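You operate a simulated robot arm through the tools that you are given. There is no shell and no other tool.

The job below is to be done with a simulated robot arm. You get a single attempt, and the scene is never put back.

TASK
Put things in order on the long table top. At the end: the pink brush stands on top of the brown box; the blue flask stands where the brown small brush stood; the brown small brush stands where the pink brush stood; the green tube filter is in the black bin; whatever was shut is shut again. Leave all else as you found it, and nothing knocked over.

It is judged by the outcome, as a careful person would: the job done as asked, and still so three seconds after it is handed in. It fails if anything else is knocked over, pushed out of place, dropped, spilled or broken.

THE ROBOT
A 6-joint arm with a two-finger gripper, fixed in place. Base frame: the origin is at the foot of the arm, x ahead of it, y to its left, z up; the work surface is at about z = 0. Units: mm, degrees, N and s.
With the tool pointing down near the work surface it reaches from about 240 to 620 mm from the base axis. Its first joint turns from -66.0 to 66.0 degrees. Payload 1.37 kg.
The tool frame sits at the grasp point between the pads (the TCP): z along the fingers, y along the line on which they close. The tips reach 22 mm beyond it. Largest opening 92 mm; the body of the gripper starts 65 mm behind the TCP.
Orientation is that of the tool frame in the base frame, as a unit quaternion [x, y, z, w]. With the fingers straight down and closing along the base's y, the tool's x points along the base's -x, its y along +y and its z along -z.

THE INTERFACE
- The arm moves only by the tool step_arm. Its argument "increments" is a list of rows, each an object (a shift or turn left out is 0, a gripper value left out holds the last) with "delta_pos": the shift along the tool's x, y, z in mm, a list of three; "dr": the turn, a rotation vector about the tool's x, y, z in degrees, a list of three; "fingers": the finger opening in mm, from 0 to 92. In form: [{"delta_pos": [x, y, z], "dr": [wx, wy, wz], "fingers": fingers}, ...]. A call has 1 to 20 rows; each row shifts and turns the commanded pose from where the row before left it, along the tool's axes as they then stand. Rows are played at 5 a second. More than 50 mm and 8.6 degrees between two rows, or a gripper value outside its range, and nothing of the call is played. Where a pose cannot be reached the arm comes as near as it can. A force on the tool above 40 N (or 10 N above the force at the start of the call, whichever is more), or a blocked arm, ends the call early, and 0.2 s more pass. The fingers move at their own pace and stop on an object; they squeeze with about 26 N. The grip force told is the motor's: it shows also when the fingers shut on nothing. Time passes only in rows, and 0.2 s behind the last, so rows that do not move let the fingers close. It gives the time, the measured TCP pose, the force on the tool (base axes), the opening and the grip force at its end, in the units of the frame above (readings bear some noise), with the torque about the TCP (base axes, N m) and any sound that the robot's microphone picked up.
- Cameras (640 x 400 px; columns grow to the right, rows downward): "scene" is fixed at [30.1, -424.5, 587.7]; the picture's right is [0.82, -0.57, 0.00], its down [-0.30, -0.43, -0.85] and it looks along [0.48, 0.70, -0.53] (base axes); focal length 229 px, centre (320, 200). "wrist" rides on the gripper at [71, 19, -102] in the tool frame; the picture's right is [-0.26, 0.97, 0.00], its down [-0.75, -0.20, -0.63] and it looks along [-0.60, -0.16, 0.78] (tool axes); focal length 280 px, centre (320, 200). There is no depth. A picture from a camera that has moved, and an enlarged one, comes with that camera's place and axes in the base frame and with its lens.
- grab_frame(camera): a new picture of that camera. The clock stands still meanwhile.
- inspect(camera, box): a new picture of the part [left, top, right, bottom] of that camera's present view, enlarged. The clock stands still meanwhile.
- finish_job(): hands the job in; it is judged then, once.

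Nothing tells you positions but the pictures and the camera data. Unless the task says otherwise, let go and move clear before handing in.

The tools are called after "Emit:" by a JSON object that holds its "op" and its "data". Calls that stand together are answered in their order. step_arm: Moves the arm, as the interface text tells. Its arguments: {"type":"object","properties":{"increments":{"type":"array","items":{"type":"object","properties":{"delta_pos":{"type":"array","items":{"type":"number"}},"dr":{"type":"array","items":{"type":"number"}},"fingers":{"type":"number"}}}}},"required":["increments"]} The other tools are called the same way: grab_frame (camera) takes a picture; inspect (camera, box) takes an enlarged picture of a part of a camera's view; finish_job () hands the job in.

At the start:

```text
time_s: 0.0
position: [425.8, -189.0, 458.8]
tcp_rot: [0.001, 1.0, -0.001, 0.001]
ft_force: [0.8, -0.2, 0.0]
torque: [-0.02, -0.03, 0.01]
finger_gap: 92.2
grip_force: 0.0
```

scene: 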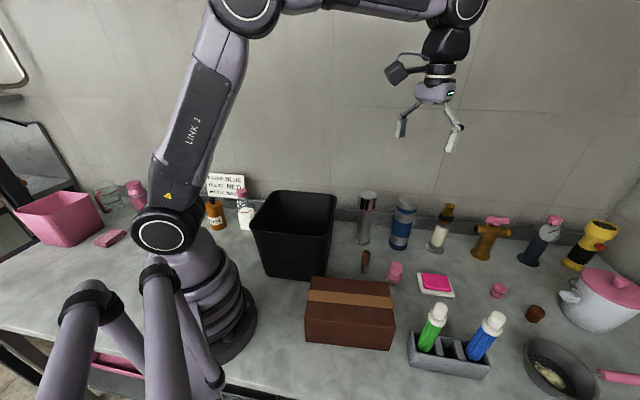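
wrist: 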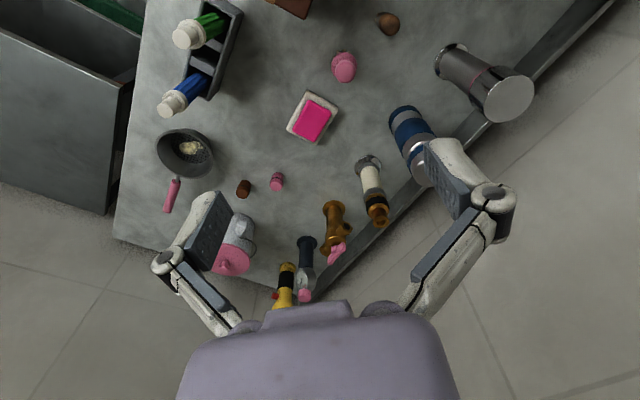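

I see a table with a black bin, a brown box, a holder with green and blue tubes, and several small items at the back. I'll look closer before moving anything.

Emit:
{"op": "inspect", "data": {"camera": "scene", "box": [340, 170, 480, 290]}}

Emit:
{"op": "inspect", "data": {"camera": "scene", "box": [380, 270, 540, 390]}}

Emit:
{"op": "inspect", "data": {"camera": "scene", "box": [240, 170, 400, 350]}}

Emit:
{"op": "inspect", "data": {"camera": "scene", "box": [460, 200, 640, 400]}}

Emit:
{"op": "inspect", "data": {"camera": "scene", "box": [80, 150, 280, 270]}}

Emit:
{"op": "inspect", "data": {"camera": "wrist", "box": [140, 0, 420, 220]}}

```text
3.33 times, centred on (410, 230) of scene
camera zoom: at [30.1, -424.5, 587.7], right [0.82, -0.57, 0.0], down [-0.3, -0.43, -0.85], along [0.48, 0.7, -0.53], focal length 764 px, centre (20, 100)
```

zoom: 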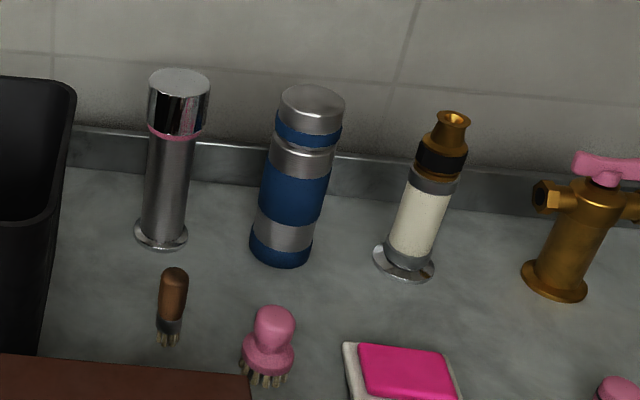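

```text
3.33 times, centred on (460, 330) of scene
camera zoom: at [30.1, -424.5, 587.7], right [0.82, -0.57, 0.0], down [-0.3, -0.43, -0.85], along [0.48, 0.7, -0.53], focal length 764 px, centre (-147, -233)
```

zoom: 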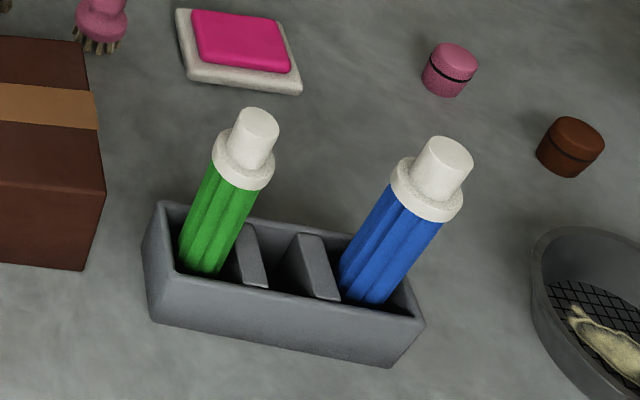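

```text
2.22 times, centred on (320, 260) of scene
camera zoom: at [30.1, -424.5, 587.7], right [0.82, -0.57, 0.0], down [-0.3, -0.43, -0.85], along [0.48, 0.7, -0.53], focal length 510 px, centre (320, 67)
```

zoom: 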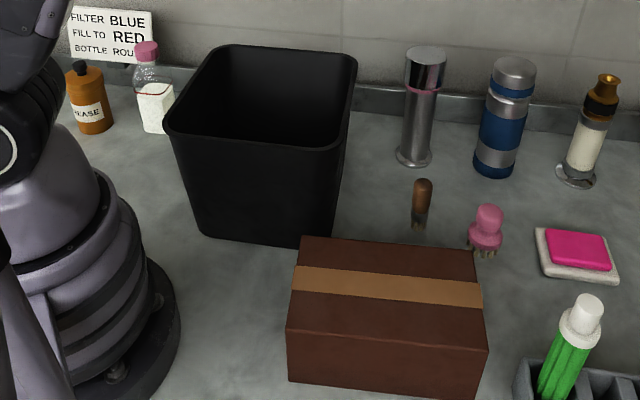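

```text
2.00 times, centred on (550, 300) of scene
camera zoom: at [30.1, -424.5, 587.7], right [0.82, -0.57, 0.0], down [-0.3, -0.43, -0.85], along [0.48, 0.7, -0.53], focal length 459 px, centre (-140, 0)
```

zoom: 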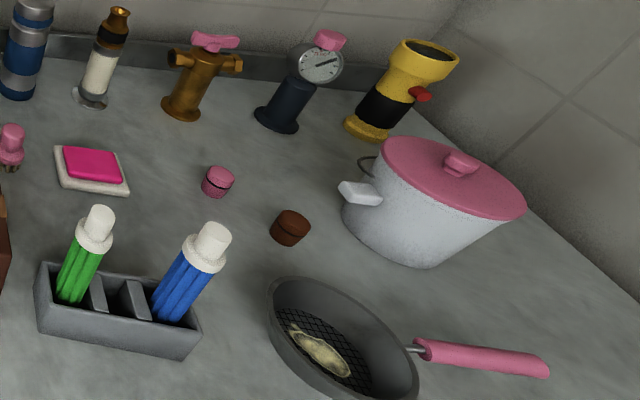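

```text
3.20 times, centred on (180, 210) of scene
camera zoom: at [30.1, -424.5, 587.7], right [0.82, -0.57, 0.0], down [-0.3, -0.43, -0.85], along [0.48, 0.7, -0.53], focal length 734 px, centre (768, 168)
```

zoom: 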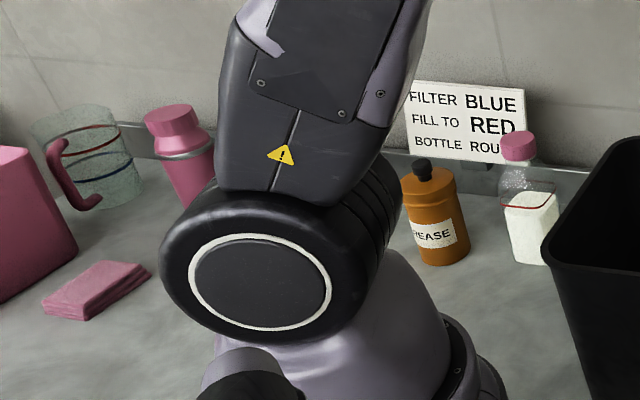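

```text
1.82 times, centred on (280, 110) of wrist
camera zoom: at [354.6, -170.0, 558.7], right [0.26, 0.96, 0.0], down [0.75, -0.2, 0.63], along [0.6, -0.17, -0.78], focal length 510 px, centre (393, 364)
```

zoom: 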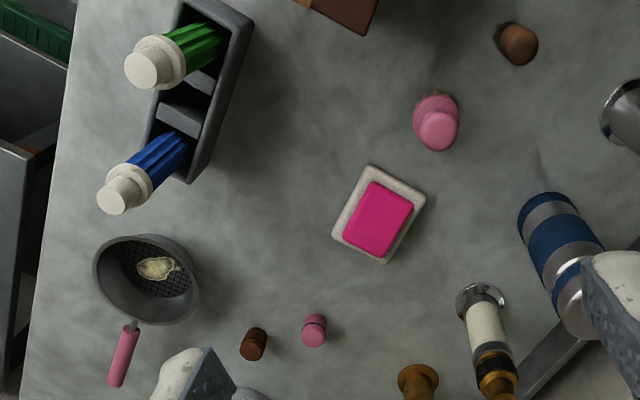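

Flask, brushes, box and bin are all identifiable, with the table turned roughly 45° to the base. I'll move over the brushes to get a closer wrist view and better position estimates.

Emit:
{"op": "step_arm", "data": {"increments": [{"delta_pos": [19.2, 19.8, 21.8]}, {"delta_pos": [19.2, 19.8, 21.8]}, {"delta_pos": [19.2, 19.8, 21.8]}, {"delta_pos": [19.2, 19.8, 21.8]}, {"delta_pos": [19.2, 19.8, 21.8]}, {"delta_pos": [0, 0, 0]}]}}

Emit:
{"op": "grab_frame", "data": {"camera": "wrist"}}

Emit:
{"op": "grab_frame", "data": {"camera": "scene"}}

```text
time_s: 1.4
position: [328.5, -92.1, 347.5]
tcp_rot: [0.001, 1.0, -0.001, 0.001]
ft_force: [-0.3, 0.3, 0.0]
torque: [0.0, 0.0, 0.04]
finger_gap: 91.9
grip_force: 0.1
```

```text
taken
camera wrist: at [257.8, -72.1, 448.3], right [0.26, 0.96, 0.0], down [0.75, -0.2, 0.63], along [0.6, -0.17, -0.78], focal length 280 px, centre (320, 200)
```

wrist: 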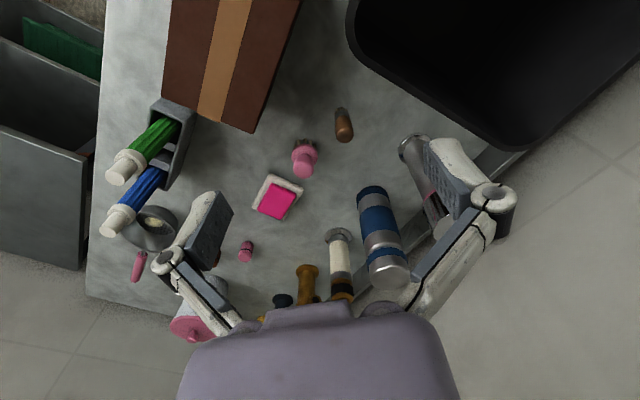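

```text
taken
```

scene: 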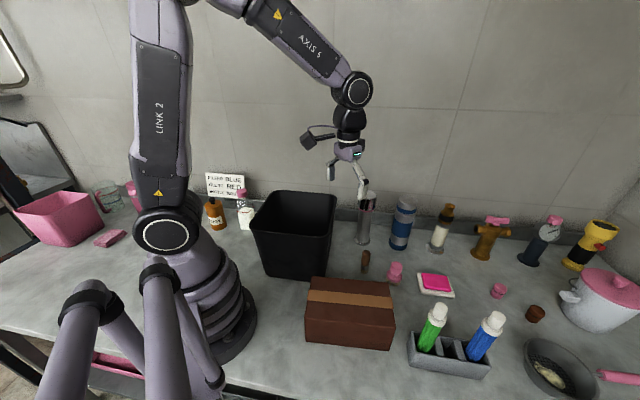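

The wrist view now shows the brushes, flask and box well. I'll zoom in for measurements.

Emit:
{"op": "inspect", "data": {"camera": "wrist", "box": [260, 80, 420, 180]}}

Emit:
{"op": "inspect", "data": {"camera": "wrist", "box": [300, 160, 460, 300]}}

Emit:
{"op": "inspect", "data": {"camera": "wrist", "box": [80, 0, 320, 250]}}

Emit:
{"op": "inspect", "data": {"camera": "wrist", "box": [340, 0, 640, 160]}}

```text
4.00 times, centred on (340, 130) of wrist
camera zoom: at [257.8, -72.1, 448.3], right [0.26, 0.96, 0.0], down [0.75, -0.2, 0.63], along [0.6, -0.17, -0.78], focal length 1122 px, centre (240, 480)
```

zoom: 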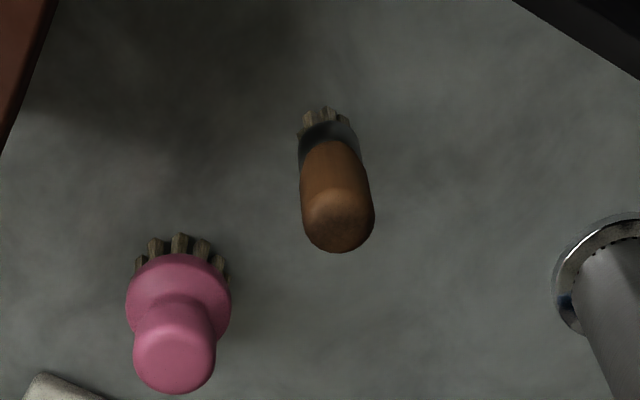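

```text
2.86 times, centred on (380, 230) of wrist
camera zoom: at [257.8, -72.1, 448.3], right [0.26, 0.96, 0.0], down [0.75, -0.2, 0.63], along [0.6, -0.17, -0.78], focal length 801 px, centre (149, 114)
```

zoom: 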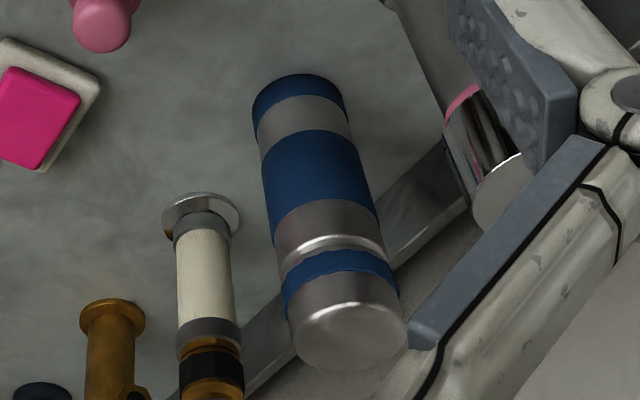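

```text
1.60 times, centred on (200, 125) of wrist
camera zoom: at [257.8, -72.1, 448.3], right [0.26, 0.96, 0.0], down [0.75, -0.2, 0.63], along [0.6, -0.17, -0.78], focal length 449 px, centre (512, 320)
```

zoom: 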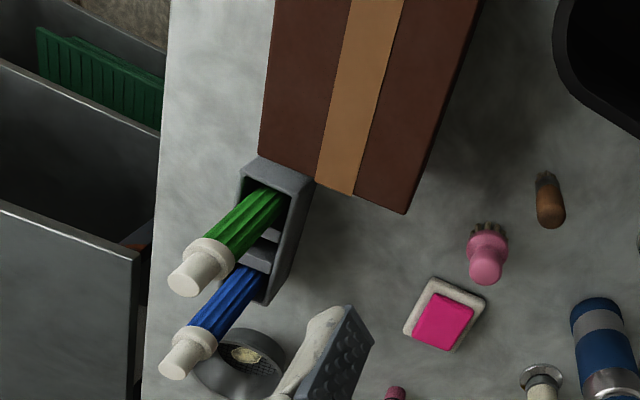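

```text
2.13 times, centred on (490, 80) of wrist
camera zoom: at [257.8, -72.1, 448.3], right [0.26, 0.96, 0.0], down [0.75, -0.2, 0.63], along [0.6, -0.17, -0.78], focal length 598 px, centre (-43, 456)
```

zoom: 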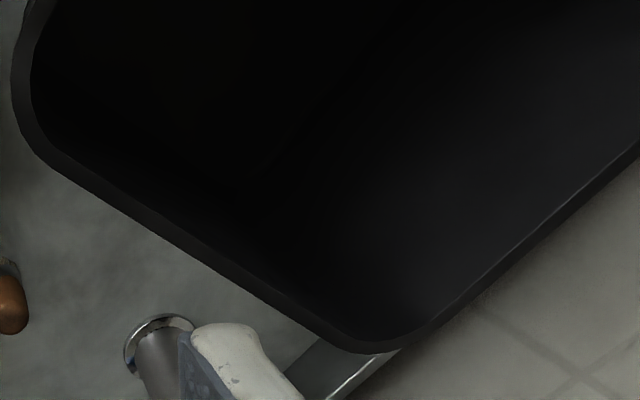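

Estimates: brown small brush ≈ (438,-84), pink brush ≈ (485,-161), flask ≈ (629,-64) about 190 tall, box top centre ≈ (283,-184) at z≈93, green tube ≈ (371,-340), bin centre ≈ (294,76). Next I hover above the pink brush and check the alignment.

Emit:
{"op": "step_arm", "data": {"increments": [{"delta_pos": [-25.9, -11.5, 24.5]}, {"delta_pos": [-25.9, -11.5, 24.5]}, {"delta_pos": [-25.9, -11.5, 24.5]}, {"delta_pos": [-25.9, -11.5, 24.5]}, {"delta_pos": [-25.9, -11.5, 24.5]}, {"delta_pos": [-25.9, -11.5, 24.5], "fingers": 75}, {"delta_pos": [0, 0, 0]}, {"delta_pos": [0, 0, 0]}]}}

Emit:
{"op": "grab_frame", "data": {"camera": "wrist"}}

Emit:
{"op": "inspect", "data": {"camera": "scene", "box": [300, 160, 500, 320]}}

```text
time_s: 3.2
position: [484.8, -161.0, 202.9]
tcp_rot: [0.002, 1.0, -0.001, 0.001]
ft_force: [0.1, 0.3, -0.4]
torque: [-0.01, 0.03, 0.03]
finger_gap: 74.8
grip_force: 0.1
```

```text
taken
camera wrist: at [413.2, -142.3, 302.3], right [0.26, 0.96, 0.0], down [0.75, -0.2, 0.63], along [0.6, -0.17, -0.78], focal length 280 px, centre (320, 200)
```

wrist: 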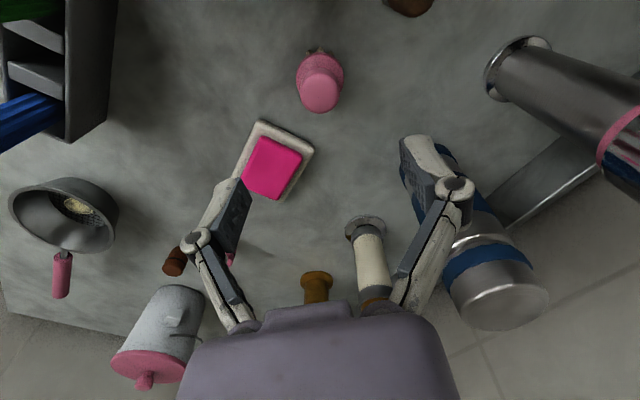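

```text
2.50 times, centred on (400, 240) of scene
camera zoom: at [30.1, -424.5, 587.7], right [0.82, -0.57, 0.0], down [-0.3, -0.43, -0.85], along [0.48, 0.7, -0.53], focal length 573 px, centre (120, 100)
```

zoom: 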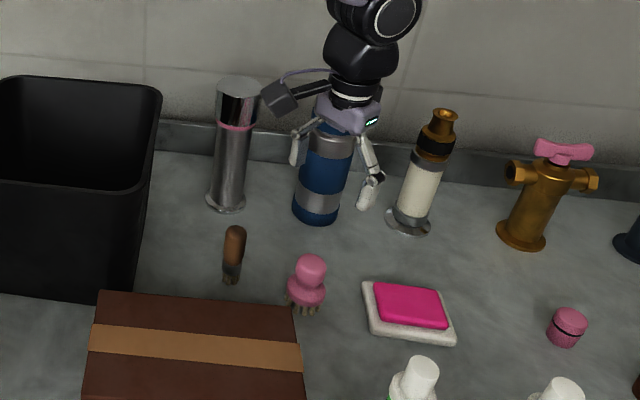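

The pink brush appears almost exactly under the TCP axis. I'll zoom in to confirm and check its size before descending.

Emit:
{"op": "inspect", "data": {"camera": "wrist", "box": [270, 30, 370, 130]}}

Emit:
{"op": "inspect", "data": {"camera": "wrist", "box": [380, 100, 560, 340]}}

```text
4.00 times, centred on (320, 80) of wrist
camera zoom: at [413.2, -142.3, 302.3], right [0.26, 0.96, 0.0], down [0.75, -0.2, 0.63], along [0.6, -0.17, -0.78], focal length 1122 px, centre (320, 680)
```

zoom: 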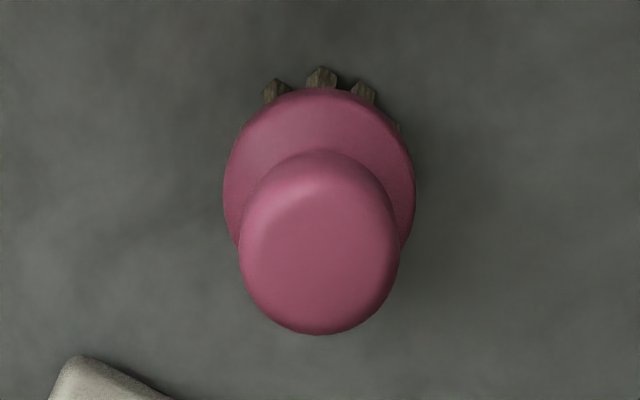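

```text
1.67 times, centred on (470, 220) of wrist
camera zoom: at [413.2, -142.3, 302.3], right [0.26, 0.96, 0.0], down [0.75, -0.2, 0.63], along [0.6, -0.17, -0.78], focal length 467 px, centre (70, 167)
```

zoom: 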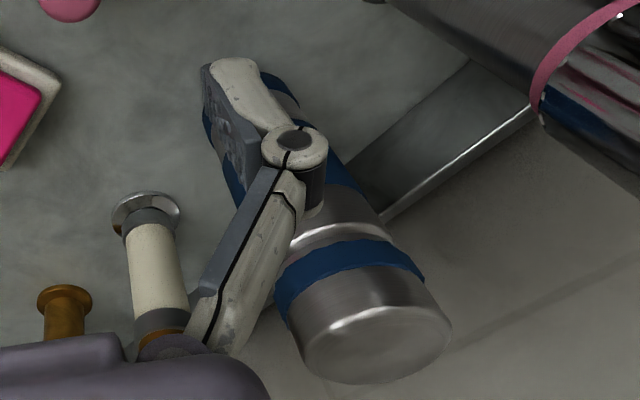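

Pink brush centred at about (484.5,-161). I descend to grip its knob and close.

Emit:
{"op": "step_arm", "data": {"increments": [{"delta_pos": [0, 0, 35]}, {"delta_pos": [0, 0, 35]}, {"delta_pos": [0, 0, 30]}, {"delta_pos": [0, 0, 20]}, {"delta_pos": [0, 0, 18]}, {"delta_pos": [0, 0, 0]}]}}

Emit:
{"op": "inspect", "data": {"camera": "scene", "box": [340, 200, 460, 300]}}

Emit:
{"op": "grab_frame", "data": {"camera": "wrist"}}

```text
time_s: 4.6
position: [486.6, -161.1, 64.2]
tcp_rot: [0.001, 1.0, -0.001, 0.001]
ft_force: [0.2, 0.1, 0.7]
torque: [0.02, 0.0, 0.02]
finger_gap: 74.9
grip_force: 0.2
```

```text
4.00 times, centred on (400, 250) of scene
camera zoom: at [30.1, -424.5, 587.7], right [0.82, -0.57, 0.0], down [-0.3, -0.43, -0.85], along [0.48, 0.7, -0.53], focal length 917 px, centre (0, 0)
```

zoom: 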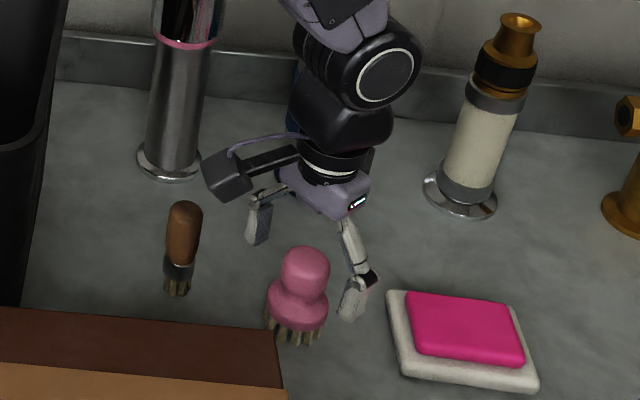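

```text
taken
camera wrist: at [415.8, -141.8, 164.9], right [0.26, 0.96, 0.0], down [0.75, -0.2, 0.63], along [0.6, -0.17, -0.78], focal length 280 px, centre (320, 200)
```

wrist: 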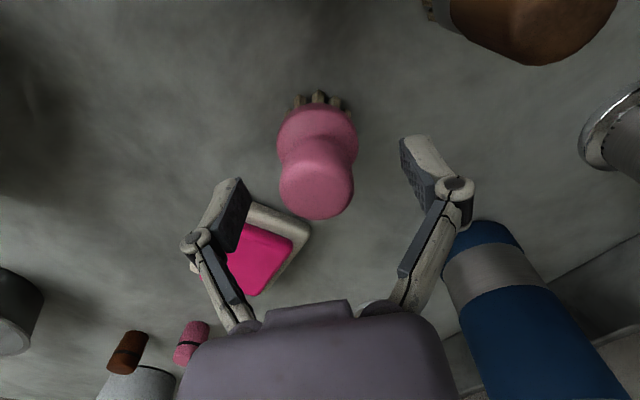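

Fingers straddle the knob with nothing else near. Closing the grip.

Emit:
{"op": "step_arm", "data": {"increments": [{"fingers": 20}, {"fingers": 20}, {"fingers": 20}, {"fingers": 20}, {"fingers": 20}, {"fingers": 20}]}}

Emit:
{"op": "grab_frame", "data": {"camera": "wrist"}}

```text
time_s: 6.0
position: [486.7, -161.5, 66.0]
tcp_rot: [0.001, 1.0, -0.002, 0.0]
ft_force: [-0.7, -0.5, 3.9]
torque: [0.01, 0.03, 0.0]
finger_gap: 33.0
grip_force: 25.7
```

```text
taken
camera wrist: at [415.9, -141.8, 165.4], right [0.26, 0.96, 0.0], down [0.75, -0.2, 0.63], along [0.6, -0.17, -0.78], focal length 280 px, centre (320, 200)
```

wrist: 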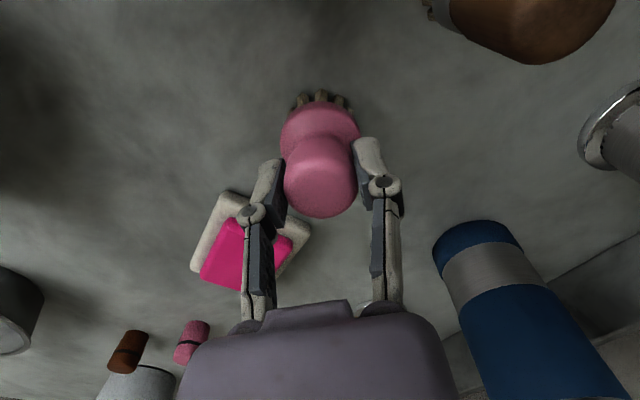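

Gripped (33 mm). I lift it straight up and look.

Emit:
{"op": "step_arm", "data": {"increments": [{"delta_pos": [0, 0, -15]}, {"delta_pos": [0, 0, -35]}, {"delta_pos": [0, 0, -40]}, {"delta_pos": [0, 0, -40]}, {"delta_pos": [0, 0, -30]}, {"delta_pos": [0, 0, 0]}]}}

Emit:
{"op": "grab_frame", "data": {"camera": "wrist"}}

Emit:
{"op": "grab_frame", "data": {"camera": "scene"}}

```text
time_s: 7.4
position: [487.4, -159.2, 221.0]
tcp_rot: [0.001, 1.0, -0.001, 0.001]
ft_force: [1.4, 1.1, 0.0]
torque: [0.02, -0.03, -0.01]
finger_gap: 33.1
grip_force: 26.2
```

```text
taken
camera wrist: at [415.9, -140.4, 323.2], right [0.26, 0.96, 0.0], down [0.75, -0.2, 0.63], along [0.6, -0.17, -0.78], focal length 280 px, centre (320, 200)
```

wrist: 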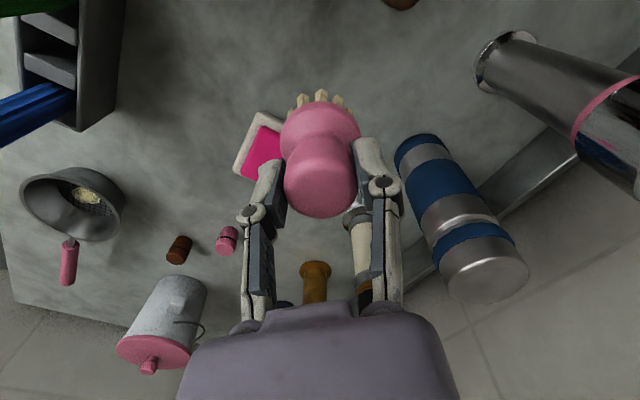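

```text
taken
```

scene: 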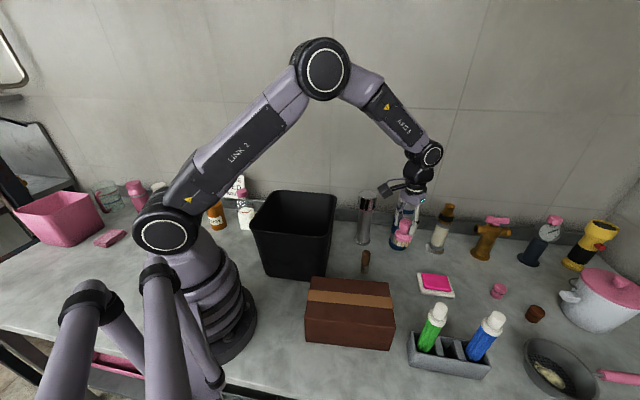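

Held firmly and upright. Moving over the middle of the brown box.

Emit:
{"op": "step_arm", "data": {"increments": [{"delta_pos": [33.7, -4.5, 0]}, {"delta_pos": [33.7, -4.5, 0]}, {"delta_pos": [33.7, -4.5, 0]}, {"delta_pos": [33.7, -4.5, 0]}, {"delta_pos": [33.7, -4.5, 0]}, {"delta_pos": [33.7, -4.5, 0]}, {"delta_pos": [0, 0, 0]}]}}

Emit:
{"op": "grab_frame", "data": {"camera": "wrist"}}

Emit:
{"op": "grab_frame", "data": {"camera": "scene"}}

```text
time_s: 9.0
position: [283.0, -185.8, 226.5]
tcp_rot: [0.001, 1.0, -0.001, 0.001]
ft_force: [0.7, 1.1, -0.6]
torque: [0.0, -0.02, -0.01]
finger_gap: 32.8
grip_force: 25.9
```

```text
taken
camera wrist: at [212.5, -166.9, 326.0], right [0.26, 0.96, 0.0], down [0.75, -0.2, 0.63], along [0.6, -0.17, -0.78], focal length 280 px, centre (320, 200)
```

wrist: 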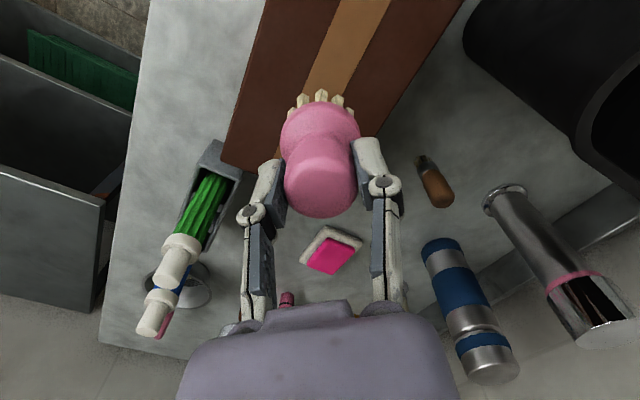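

```text
taken
```

scene: 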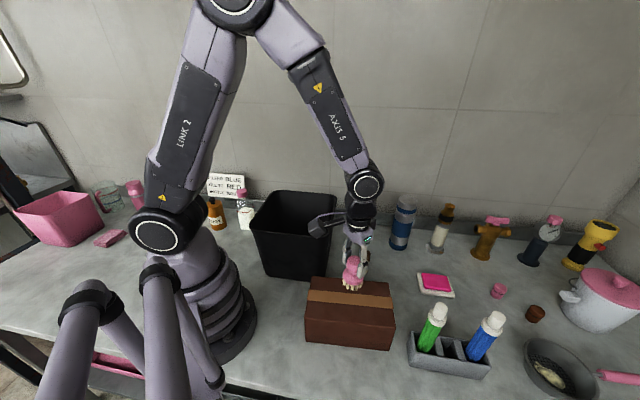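

The brush hangs above the box's middle. Lowering most of the way, then in small steps until contact.

Emit:
{"op": "step_arm", "data": {"increments": [{"delta_pos": [0, 0, 25]}, {"delta_pos": [0, 0, 20]}, {"delta_pos": [0, 0, 12]}, {"delta_pos": [0, 0, 4]}, {"delta_pos": [0, 0, 0]}]}}

Emit:
{"op": "inspect", "data": {"camera": "scene", "box": [300, 210, 420, 320]}}

```text
time_s: 10.2
position: [282.8, -186.9, 164.3]
tcp_rot: [0.0, 1.0, -0.001, 0.002]
ft_force: [-2.4, 3.4, 17.7]
torque: [0.06, 0.0, -0.04]
finger_gap: 33.1
grip_force: 26.1
```

```text
3.64 times, centred on (360, 265) of scene
camera zoom: at [30.1, -424.4, 587.8], right [0.82, -0.57, 0.0], down [-0.3, -0.43, -0.85], along [0.48, 0.7, -0.53], focal length 834 px, centre (174, -36)
```

zoom: 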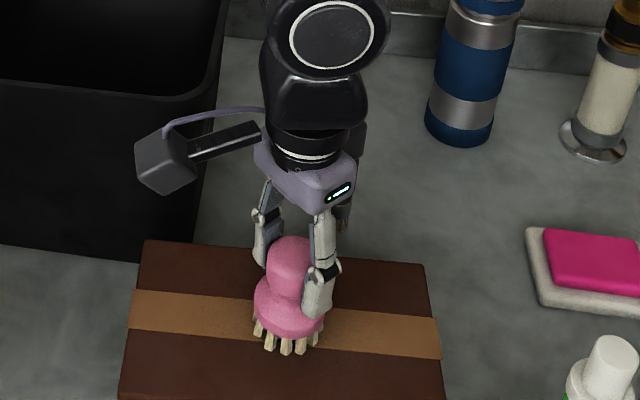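

It is on the box with ~18 N of push. I back off slightly to relax the force, then release.

Emit:
{"op": "step_arm", "data": {"increments": [{"delta_pos": [0, 0, -1.5]}, {"delta_pos": [0, 0, 0]}]}}

```text
time_s: 10.8
position: [282.7, -187.2, 164.6]
tcp_rot: [0.001, 1.0, -0.001, 0.0]
ft_force: [-0.8, -0.5, -1.2]
torque: [0.01, -0.02, -0.02]
finger_gap: 32.6
grip_force: 25.2
```

Emit:
{"op": "step_arm", "data": {"increments": [{"fingers": 38}, {"fingers": 44}, {"fingers": 56}, {"fingers": 75}, {"fingers": 75}, {"fingers": 75}]}}

Emit:
{"op": "inspect", "data": {"camera": "scene", "box": [300, 210, 420, 320]}}

Emit:
{"op": "grab_frame", "data": {"camera": "wrist"}}

```text
time_s: 12.2
position: [283.4, -186.1, 165.5]
tcp_rot: [0.0, 1.0, -0.001, 0.001]
ft_force: [-0.1, 0.1, -0.5]
torque: [-0.02, -0.03, 0.02]
finger_gap: 74.9
grip_force: 0.0
```

```text
3.64 times, centred on (360, 265) of scene
camera zoom: at [30.1, -424.5, 587.7], right [0.82, -0.57, 0.0], down [-0.3, -0.43, -0.85], along [0.48, 0.7, -0.53], focal length 834 px, centre (174, -36)
```

zoom: 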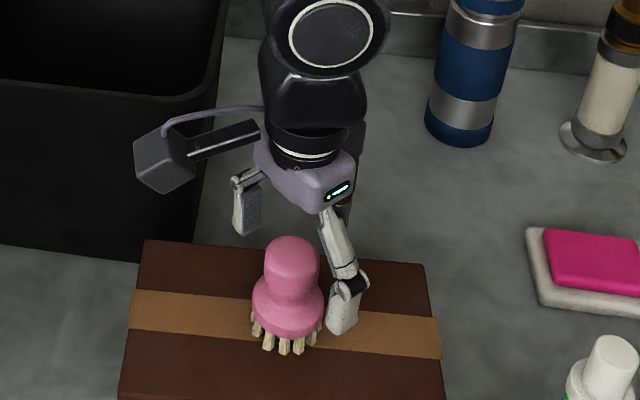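

```text
taken
camera wrist: at [212.5, -167.3, 265.0], right [0.26, 0.96, 0.0], down [0.75, -0.2, 0.63], along [0.6, -0.17, -0.78], focal length 280 px, centre (320, 200)
```

wrist: 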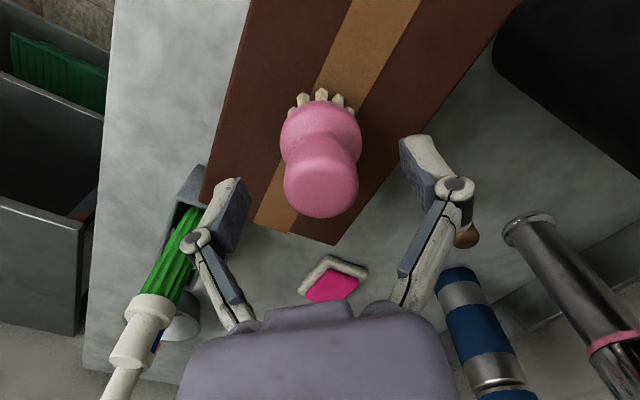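

The pink brush stands on the box by itself. Retreating upward, then moving over the small brown brush.

Emit:
{"op": "step_arm", "data": {"increments": [{"delta_pos": [0, 0, -20]}, {"delta_pos": [0, 0, -40]}, {"delta_pos": [0, 0, -40]}, {"delta_pos": [-31, 20.4, 0]}, {"delta_pos": [-31, 20.4, 0]}, {"delta_pos": [-31, 20.4, 0]}, {"delta_pos": [-31, 20.4, 0]}, {"delta_pos": [-31, 20.4, 0]}, {"delta_pos": [0, 0, 35]}, {"delta_pos": [0, 0, 35]}, {"delta_pos": [0, 0, 0]}]}}

Emit:
{"op": "grab_frame", "data": {"camera": "wrist"}}

Emit:
{"op": "grab_frame", "data": {"camera": "scene"}}

```text
time_s: 14.6
position: [437.0, -84.7, 193.8]
tcp_rot: [0.001, 1.0, -0.002, 0.001]
ft_force: [-0.4, 0.4, 0.2]
torque: [-0.02, 0.01, 0.01]
finger_gap: 74.8
grip_force: 0.1
```

```text
taken
camera wrist: at [366.3, -66.0, 293.5], right [0.26, 0.96, 0.0], down [0.75, -0.2, 0.63], along [0.6, -0.17, -0.78], focal length 280 px, centre (320, 200)
```

wrist: 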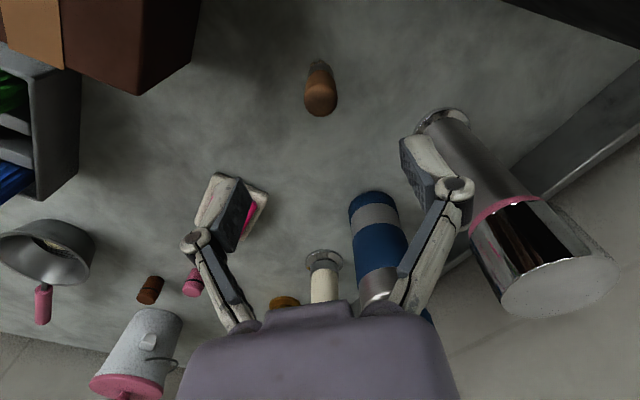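

```text
taken
```

scene: 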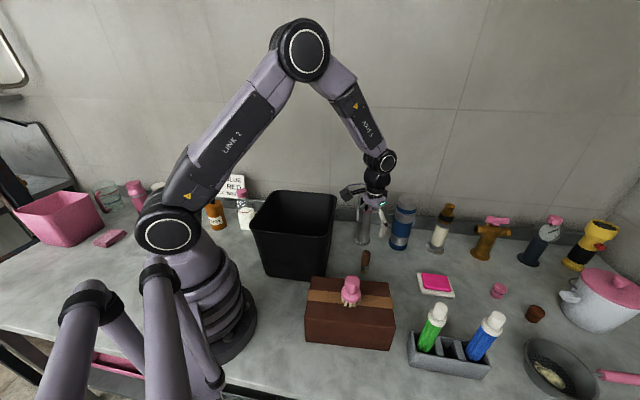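

Emit:
{"op": "inspect", "data": {"camera": "wrist", "box": [270, 40, 370, 140]}}

Emit:
{"op": "inspect", "data": {"camera": "scene", "box": [320, 230, 420, 310]}}

Emit:
{"op": "inspect", "data": {"camera": "wrist", "box": [320, 170, 480, 330]}}

```text
4.00 times, centred on (320, 90) of wrist
camera zoom: at [366.3, -66.0, 293.5], right [0.26, 0.96, 0.0], down [0.75, -0.2, 0.63], along [0.6, -0.17, -0.78], focal length 1122 px, centre (320, 640)
```

zoom: 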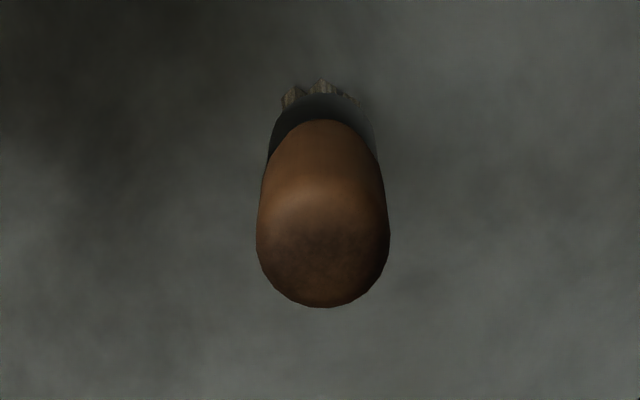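

```text
5.00 times, centred on (370, 270) of scene
camera zoom: at [30.1, -424.5, 587.7], right [0.82, -0.57, 0.0], down [-0.3, -0.43, -0.85], along [0.48, 0.7, -0.53], focal length 1147 px, centre (70, -150)
```

zoom: 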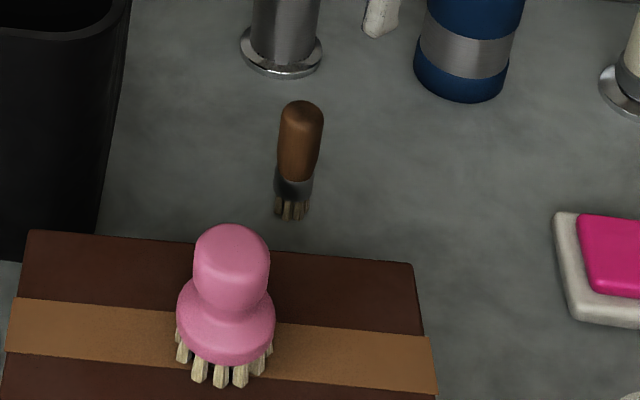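

```text
2.50 times, centred on (400, 250) of wrist
camera zoom: at [366.3, -66.0, 293.5], right [0.26, 0.96, 0.0], down [0.75, -0.2, 0.63], along [0.6, -0.17, -0.78], focal length 701 px, centre (120, 75)
```

zoom: 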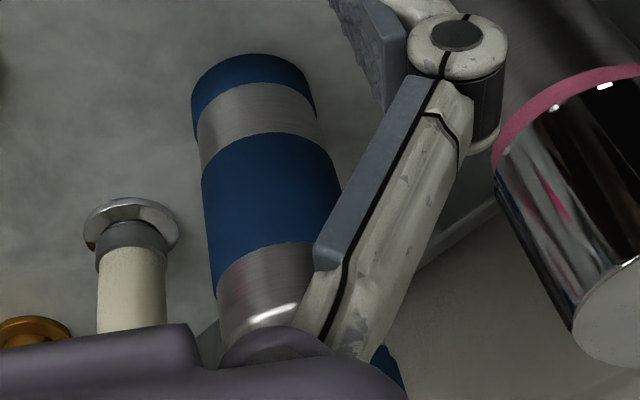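

The brown brush sits at about (438,-85), directly under the TCP. Descending to grip its handle.

Emit:
{"op": "step_arm", "data": {"increments": [{"delta_pos": [0, 0, 35]}, {"delta_pos": [0, 0, 35]}, {"delta_pos": [0, 0, 30]}, {"delta_pos": [0, 0, 22]}, {"delta_pos": [0, 0, 15]}, {"delta_pos": [0, 0, 0]}]}}

Emit:
{"op": "grab_frame", "data": {"camera": "wrist"}}

Emit:
{"op": "inspect", "data": {"camera": "scene", "box": [310, 190, 450, 310]}}

```text
time_s: 16.0
position: [437.6, -85.8, 57.9]
tcp_rot: [0.001, 1.0, -0.001, 0.001]
ft_force: [0.4, -0.2, 0.1]
torque: [0.0, 0.0, 0.01]
finger_gap: 74.9
grip_force: 0.1
```

```text
taken
camera wrist: at [366.5, -66.6, 157.9], right [0.26, 0.96, 0.0], down [0.75, -0.2, 0.63], along [0.6, -0.17, -0.78], focal length 280 px, centre (320, 200)
```

wrist: 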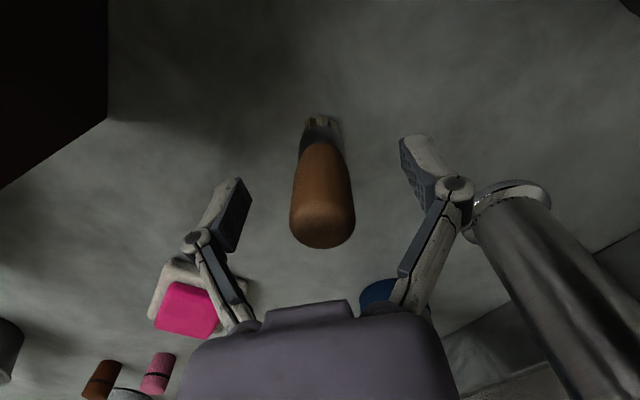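

```text
3.33 times, centred on (380, 250) of scene
camera zoom: at [30.1, -424.5, 587.7], right [0.82, -0.57, 0.0], down [-0.3, -0.43, -0.85], along [0.48, 0.7, -0.53], focal length 764 px, centre (120, 33)
```

zoom: 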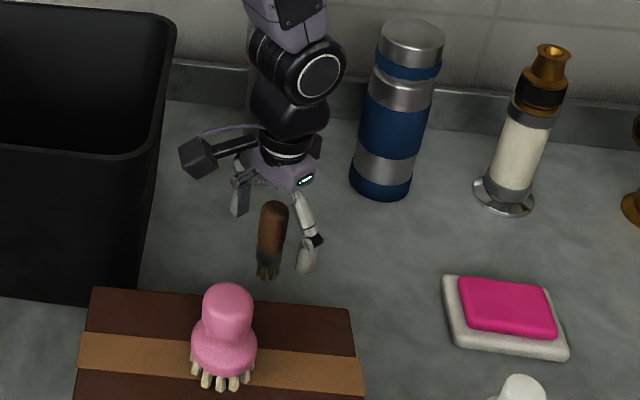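

Aligned; closing on the handle.

Emit:
{"op": "step_arm", "data": {"increments": [{"fingers": 12}, {"fingers": 12}, {"fingers": 12}, {"fingers": 12}, {"fingers": 12}, {"fingers": 12}, {"fingers": 12}]}}

Emit:
{"op": "grab_frame", "data": {"camera": "wrist"}}

```text
time_s: 17.6
position: [437.3, -85.5, 57.5]
tcp_rot: [0.0, 1.0, -0.001, 0.001]
ft_force: [-0.2, 1.7, 3.0]
torque: [0.02, 0.03, 0.01]
finger_gap: 24.0
grip_force: 26.3
```

```text
taken
camera wrist: at [366.5, -66.5, 158.2], right [0.26, 0.96, 0.0], down [0.75, -0.2, 0.63], along [0.6, -0.17, -0.78], focal length 280 px, centre (320, 200)
```

wrist: 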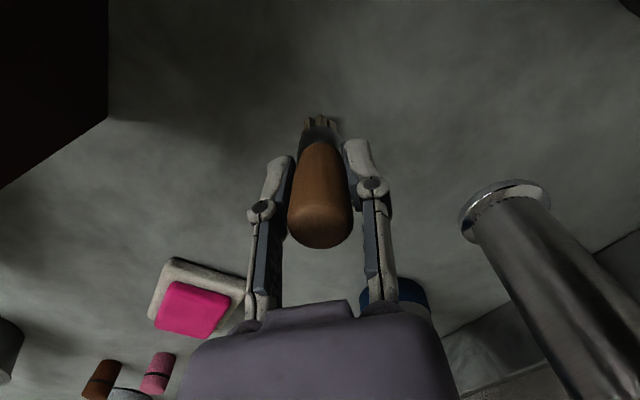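

Gripped at 24 mm. Lifting, moving to the pink brush's old spot (485.5,-161), and lowering nearly to the table.

Emit:
{"op": "step_arm", "data": {"increments": [{"delta_pos": [0, 0, -20]}, {"delta_pos": [0, 0, -40]}, {"delta_pos": [-12, -18.9, 0]}, {"delta_pos": [-12, -18.9, 0]}, {"delta_pos": [-12, -18.9, 0]}, {"delta_pos": [-12, -18.9, 0]}, {"delta_pos": [0, 0, 0]}, {"delta_pos": [0, 0, 0]}]}}

Emit:
{"op": "grab_frame", "data": {"camera": "wrist"}}

Emit:
{"op": "inspect", "data": {"camera": "scene", "box": [310, 190, 450, 310]}}

```text
time_s: 19.4
position: [485.7, -159.7, 119.3]
tcp_rot: [0.001, 1.0, -0.001, 0.002]
ft_force: [-0.5, 0.6, -0.7]
torque: [0.01, 0.02, 0.0]
finger_gap: 24.1
grip_force: 25.8
```

```text
taken
camera wrist: at [415.7, -140.3, 219.1], right [0.26, 0.96, 0.0], down [0.75, -0.2, 0.63], along [0.6, -0.17, -0.78], focal length 280 px, centre (320, 200)
```

wrist: 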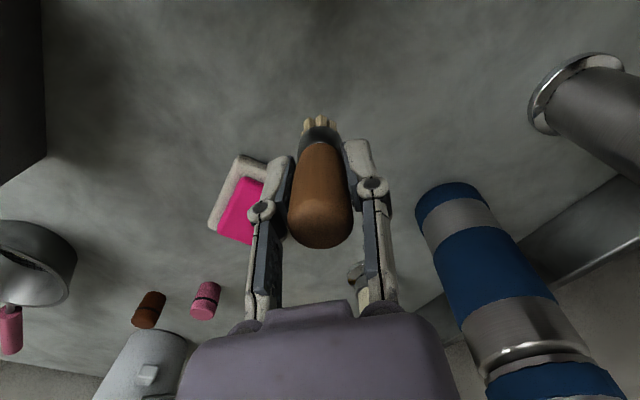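

```text
3.33 times, centred on (380, 250) of scene
camera zoom: at [30.1, -424.5, 587.7], right [0.82, -0.57, 0.0], down [-0.3, -0.43, -0.85], along [0.48, 0.7, -0.53], focal length 764 px, centre (120, 33)
```

zoom: 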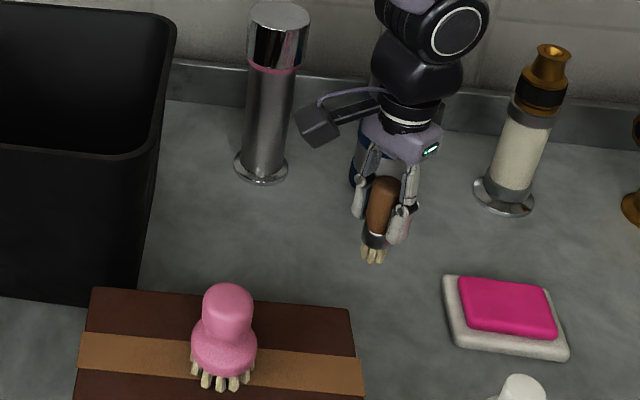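

Emit:
{"op": "step_arm", "data": {"increments": [{"delta_pos": [0, -0.8, 25]}, {"delta_pos": [0, 0, 20]}, {"delta_pos": [0, 0, 10]}, {"delta_pos": [0, 0, 3]}, {"delta_pos": [0, 0, 0]}, {"delta_pos": [0, 0, 0]}]}}

Emit:
{"op": "inspect", "data": {"camera": "scene", "box": [340, 210, 460, 310]}}

```text
time_s: 20.8
position: [487.4, -160.7, 60.7]
tcp_rot: [0.001, 1.0, -0.001, 0.001]
ft_force: [-0.6, -0.3, -0.4]
torque: [-0.08, 0.0, 0.01]
finger_gap: 24.1
grip_force: 25.6
```

```text
4.00 times, centred on (400, 260) of scene
camera zoom: at [30.1, -424.5, 587.7], right [0.82, -0.57, 0.0], down [-0.3, -0.43, -0.85], along [0.48, 0.7, -0.53], focal length 917 px, centre (0, -40)
```

zoom: 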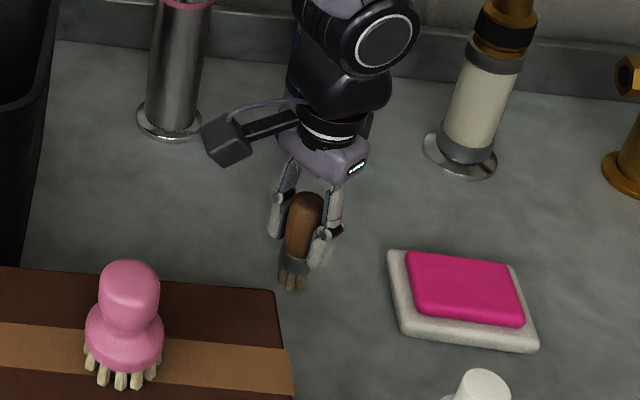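

Just above the table. Lowering in 1 mm steps to touch.

Emit:
{"op": "step_arm", "data": {"increments": [{"delta_pos": [0, 0, 1]}, {"delta_pos": [0, 0, 1]}, {"delta_pos": [0, 0, 0]}]}}

```text
time_s: 21.6
position: [486.8, -160.5, 57.7]
tcp_rot: [0.001, 1.0, -0.001, 0.001]
ft_force: [0.6, -0.2, -0.2]
torque: [0.01, 0.01, -0.03]
finger_gap: 24.0
grip_force: 25.5
```

Emit:
{"op": "step_arm", "data": {"increments": [{"delta_pos": [0, 0, 1]}, {"delta_pos": [0, 0, 0]}]}}

```text
time_s: 22.2
position: [486.1, -160.9, 58.1]
tcp_rot: [0.001, 1.0, -0.001, 0.001]
ft_force: [-4.3, 0.5, 11.4]
torque: [0.01, 0.15, 0.06]
finger_gap: 23.9
grip_force: 25.9
```

Touching the table now. Relieving the force a little and releasing.

Emit:
{"op": "step_arm", "data": {"increments": [{"delta_pos": [0, 0, -0.6]}, {"delta_pos": [0, 0, 0]}, {"fingers": 29}, {"fingers": 36}, {"fingers": 50}, {"fingers": 70}, {"fingers": 75}, {"fingers": 75}]}}

Emit:
{"op": "inspect", "data": {"camera": "scene", "box": [340, 210, 460, 310]}}

Emit:
{"op": "grab_frame", "data": {"camera": "wrist"}}

```text
time_s: 24.0
position: [486.7, -161.2, 57.8]
tcp_rot: [0.001, 1.0, -0.001, 0.001]
ft_force: [0.1, -0.5, 0.2]
torque: [-0.01, -0.01, -0.01]
finger_gap: 75.1
grip_force: 0.1
```

```text
4.00 times, centred on (400, 260) of scene
camera zoom: at [30.1, -424.5, 587.7], right [0.82, -0.57, 0.0], down [-0.3, -0.43, -0.85], along [0.48, 0.7, -0.53], focal length 917 px, centre (0, -40)
```

zoom: 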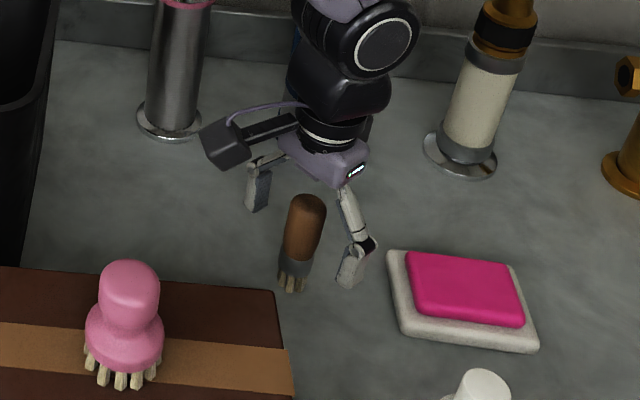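

```text
taken
camera wrist: at [415.4, -142.3, 158.2], right [0.26, 0.96, 0.0], down [0.75, -0.2, 0.63], along [0.6, -0.17, -0.78], focal length 280 px, centre (320, 200)
```

wrist: 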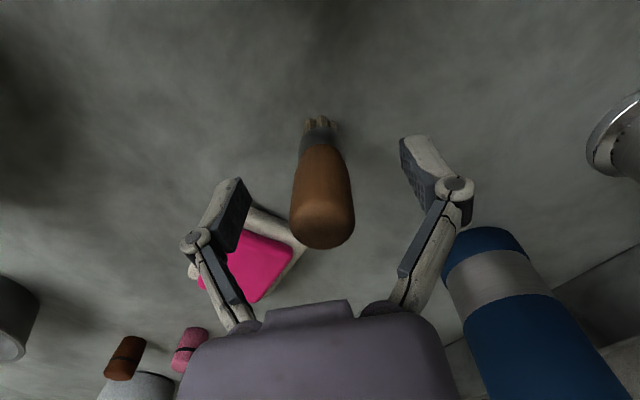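

The brown brush stands in the pink brush's old place. Now I rise and move towards the flask to localise it and test reach.

Emit:
{"op": "step_arm", "data": {"increments": [{"delta_pos": [0, 0, -20]}, {"delta_pos": [0, 0, -40]}, {"delta_pos": [0, 0, -45]}, {"delta_pos": [0, 0, -45]}, {"delta_pos": [0, 0, -45]}, {"delta_pos": [0, 0, -45]}, {"delta_pos": [-24, 18, 0], "fingers": 92}, {"delta_pos": [-24, 18, 0]}, {"delta_pos": [-24, 18, 0]}, {"delta_pos": [0, 0, 0]}]}}

Emit:
{"op": "grab_frame", "data": {"camera": "wrist"}}

Emit:
{"op": "grab_frame", "data": {"camera": "scene"}}

```text
time_s: 26.2
position: [559.4, -106.4, 297.9]
tcp_rot: [0.001, 1.0, -0.001, 0.001]
ft_force: [0.3, 0.5, -0.1]
torque: [-0.02, -0.01, 0.03]
finger_gap: 92.0
grip_force: 0.1
```

```text
taken
camera wrist: at [488.2, -87.5, 397.5], right [0.26, 0.96, 0.0], down [0.75, -0.2, 0.63], along [0.6, -0.17, -0.78], focal length 280 px, centre (320, 200)
```

wrist: 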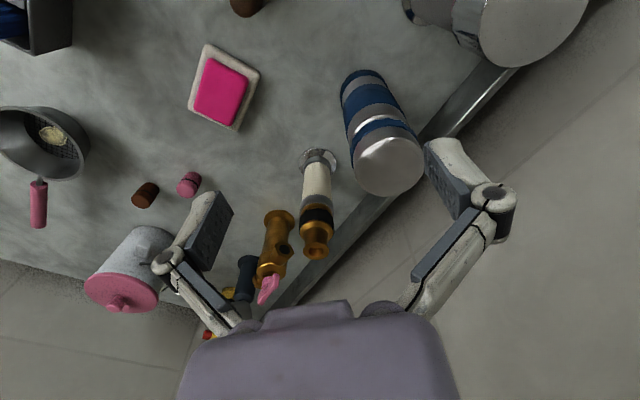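

```text
taken
```

scene: 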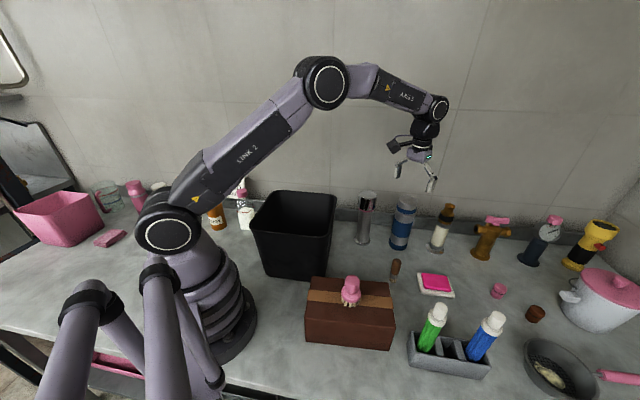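

Emit:
{"op": "inspect", "data": {"camera": "wrist", "box": [310, 50, 470, 210]}}

Emit:
{"op": "inspect", "data": {"camera": "scene", "box": [360, 180, 460, 260]}}

Emit:
{"op": "inspect", "data": {"camera": "wrist", "box": [380, 0, 640, 140]}}

```text
2.50 times, centred on (390, 130) of wrist
camera zoom: at [488.2, -87.5, 397.5], right [0.26, 0.96, 0.0], down [0.75, -0.2, 0.63], along [0.6, -0.17, -0.78], focal length 701 px, centre (145, 375)
```

zoom: 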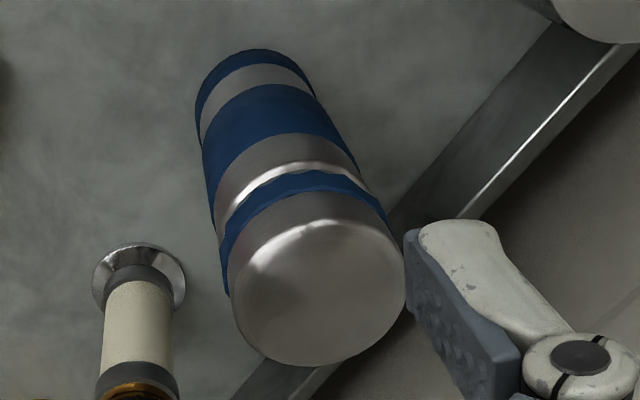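

```text
5.00 times, centred on (410, 220) of scene
camera zoom: at [30.1, -424.4, 587.7], right [0.82, -0.57, 0.0], down [-0.3, -0.43, -0.85], along [0.48, 0.7, -0.53], focal length 1147 px, centre (-130, 100)
```

zoom: 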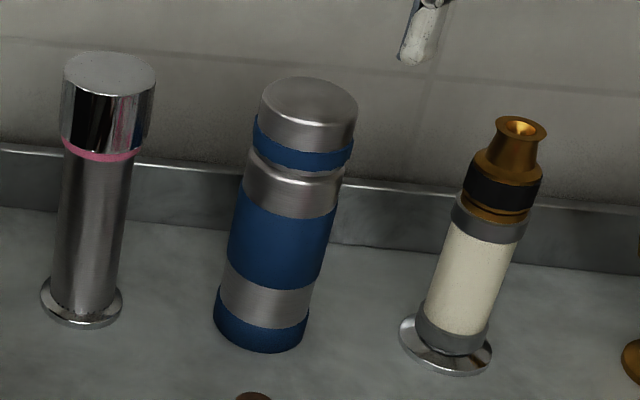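

```text
2.46 times, centred on (510, 70) of wrist
camera zoom: at [488.2, -87.5, 397.5], right [0.26, 0.96, 0.0], down [0.75, -0.2, 0.63], along [0.6, -0.17, -0.78], focal length 690 px, centre (-148, 520)
```

zoom: 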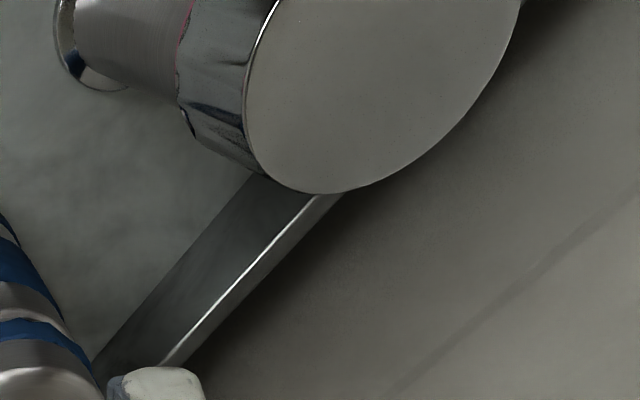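

Flask axis is about (631,-64), ~187 mm tall, ~65 mm wide. I move above it at z≈298 and check the reach and centring.

Emit:
{"op": "step_arm", "data": {"increments": [{"delta_pos": [-24, 14, 0]}, {"delta_pos": [-24, 14, 0]}, {"delta_pos": [-23.6, 14, 0]}, {"delta_pos": [0, 0, 0]}]}}

Emit:
{"op": "grab_frame", "data": {"camera": "wrist"}}

Emit:
{"op": "inspect", "data": {"camera": "wrist", "box": [240, 20, 400, 180]}}

Emit:
{"op": "inspect", "data": {"camera": "scene", "box": [340, 60, 500, 260]}}

```text
time_s: 27.2
position: [621.8, -69.1, 298.7]
tcp_rot: [0.001, 1.0, 0.0, -0.001]
ft_force: [-0.5, 0.2, -0.3]
torque: [-0.03, -0.02, 0.0]
finger_gap: 91.8
grip_force: 0.1
out of reach, approached as far as the arm can: row 3
```

```text
taken
camera wrist: at [551.0, -50.1, 398.6], right [0.26, 0.96, 0.0], down [0.75, -0.2, 0.63], along [0.6, -0.17, -0.78], focal length 280 px, centre (320, 200)
```

wrist: 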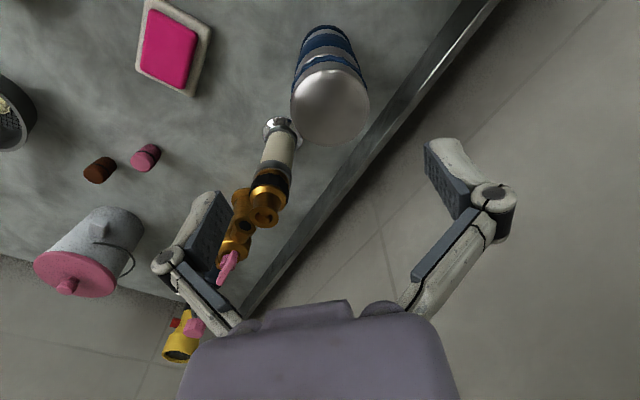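

```text
2.50 times, centred on (320, 100) of wrist
camera zoom: at [551.0, -50.1, 398.6], right [0.26, 0.96, 0.0], down [0.75, -0.2, 0.63], along [0.6, -0.17, -0.78], focal length 701 px, centre (320, 450)
```

zoom: 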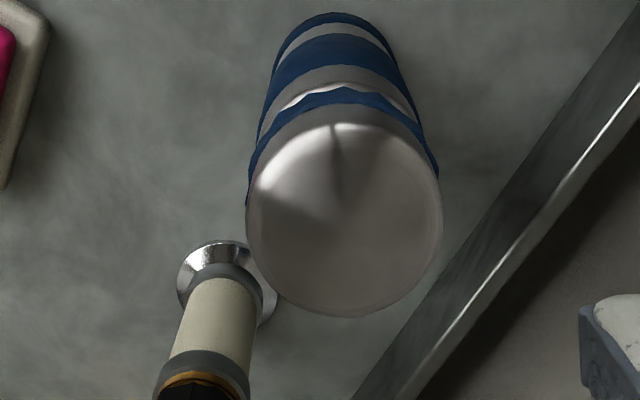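

```text
2.00 times, centred on (420, 160) of scene
camera zoom: at [30.1, -424.4, 587.7], right [0.82, -0.57, 0.0], down [-0.3, -0.43, -0.85], along [0.48, 0.7, -0.53], focal length 459 px, centre (120, 280)
```

zoom: 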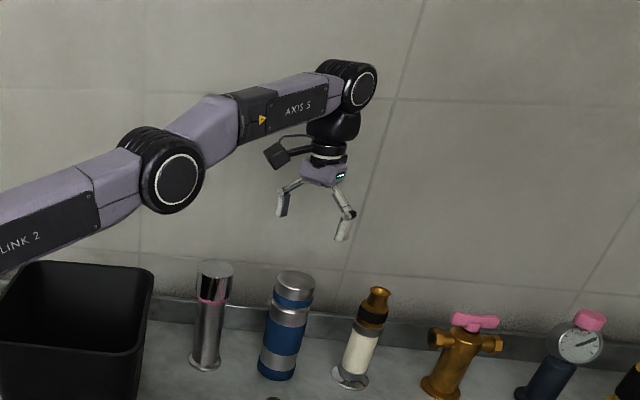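

At z=298 vertical, reach ends at x≈622; flask axis confirmed at (630.7,-64). I tilt the tool about 15° outward so the wrist stays nearer, then check the pose.

Emit:
{"op": "step_arm", "data": {"increments": [{"dr": [0, -7.5, 0]}, {"dr": [0, -7.5, 0]}, {"delta_pos": [0, 0, 0]}]}}

```text
time_s: 28.0
position: [662.6, -75.0, 328.5]
tcp_rot: [0.001, 0.991, -0.001, 0.131]
ft_force: [-0.5, 0.2, 0.4]
torque: [0.0, 0.02, -0.05]
finger_gap: 92.2
grip_force: 0.1
out of reach, approached as far as the arm can: row 1, 2
```

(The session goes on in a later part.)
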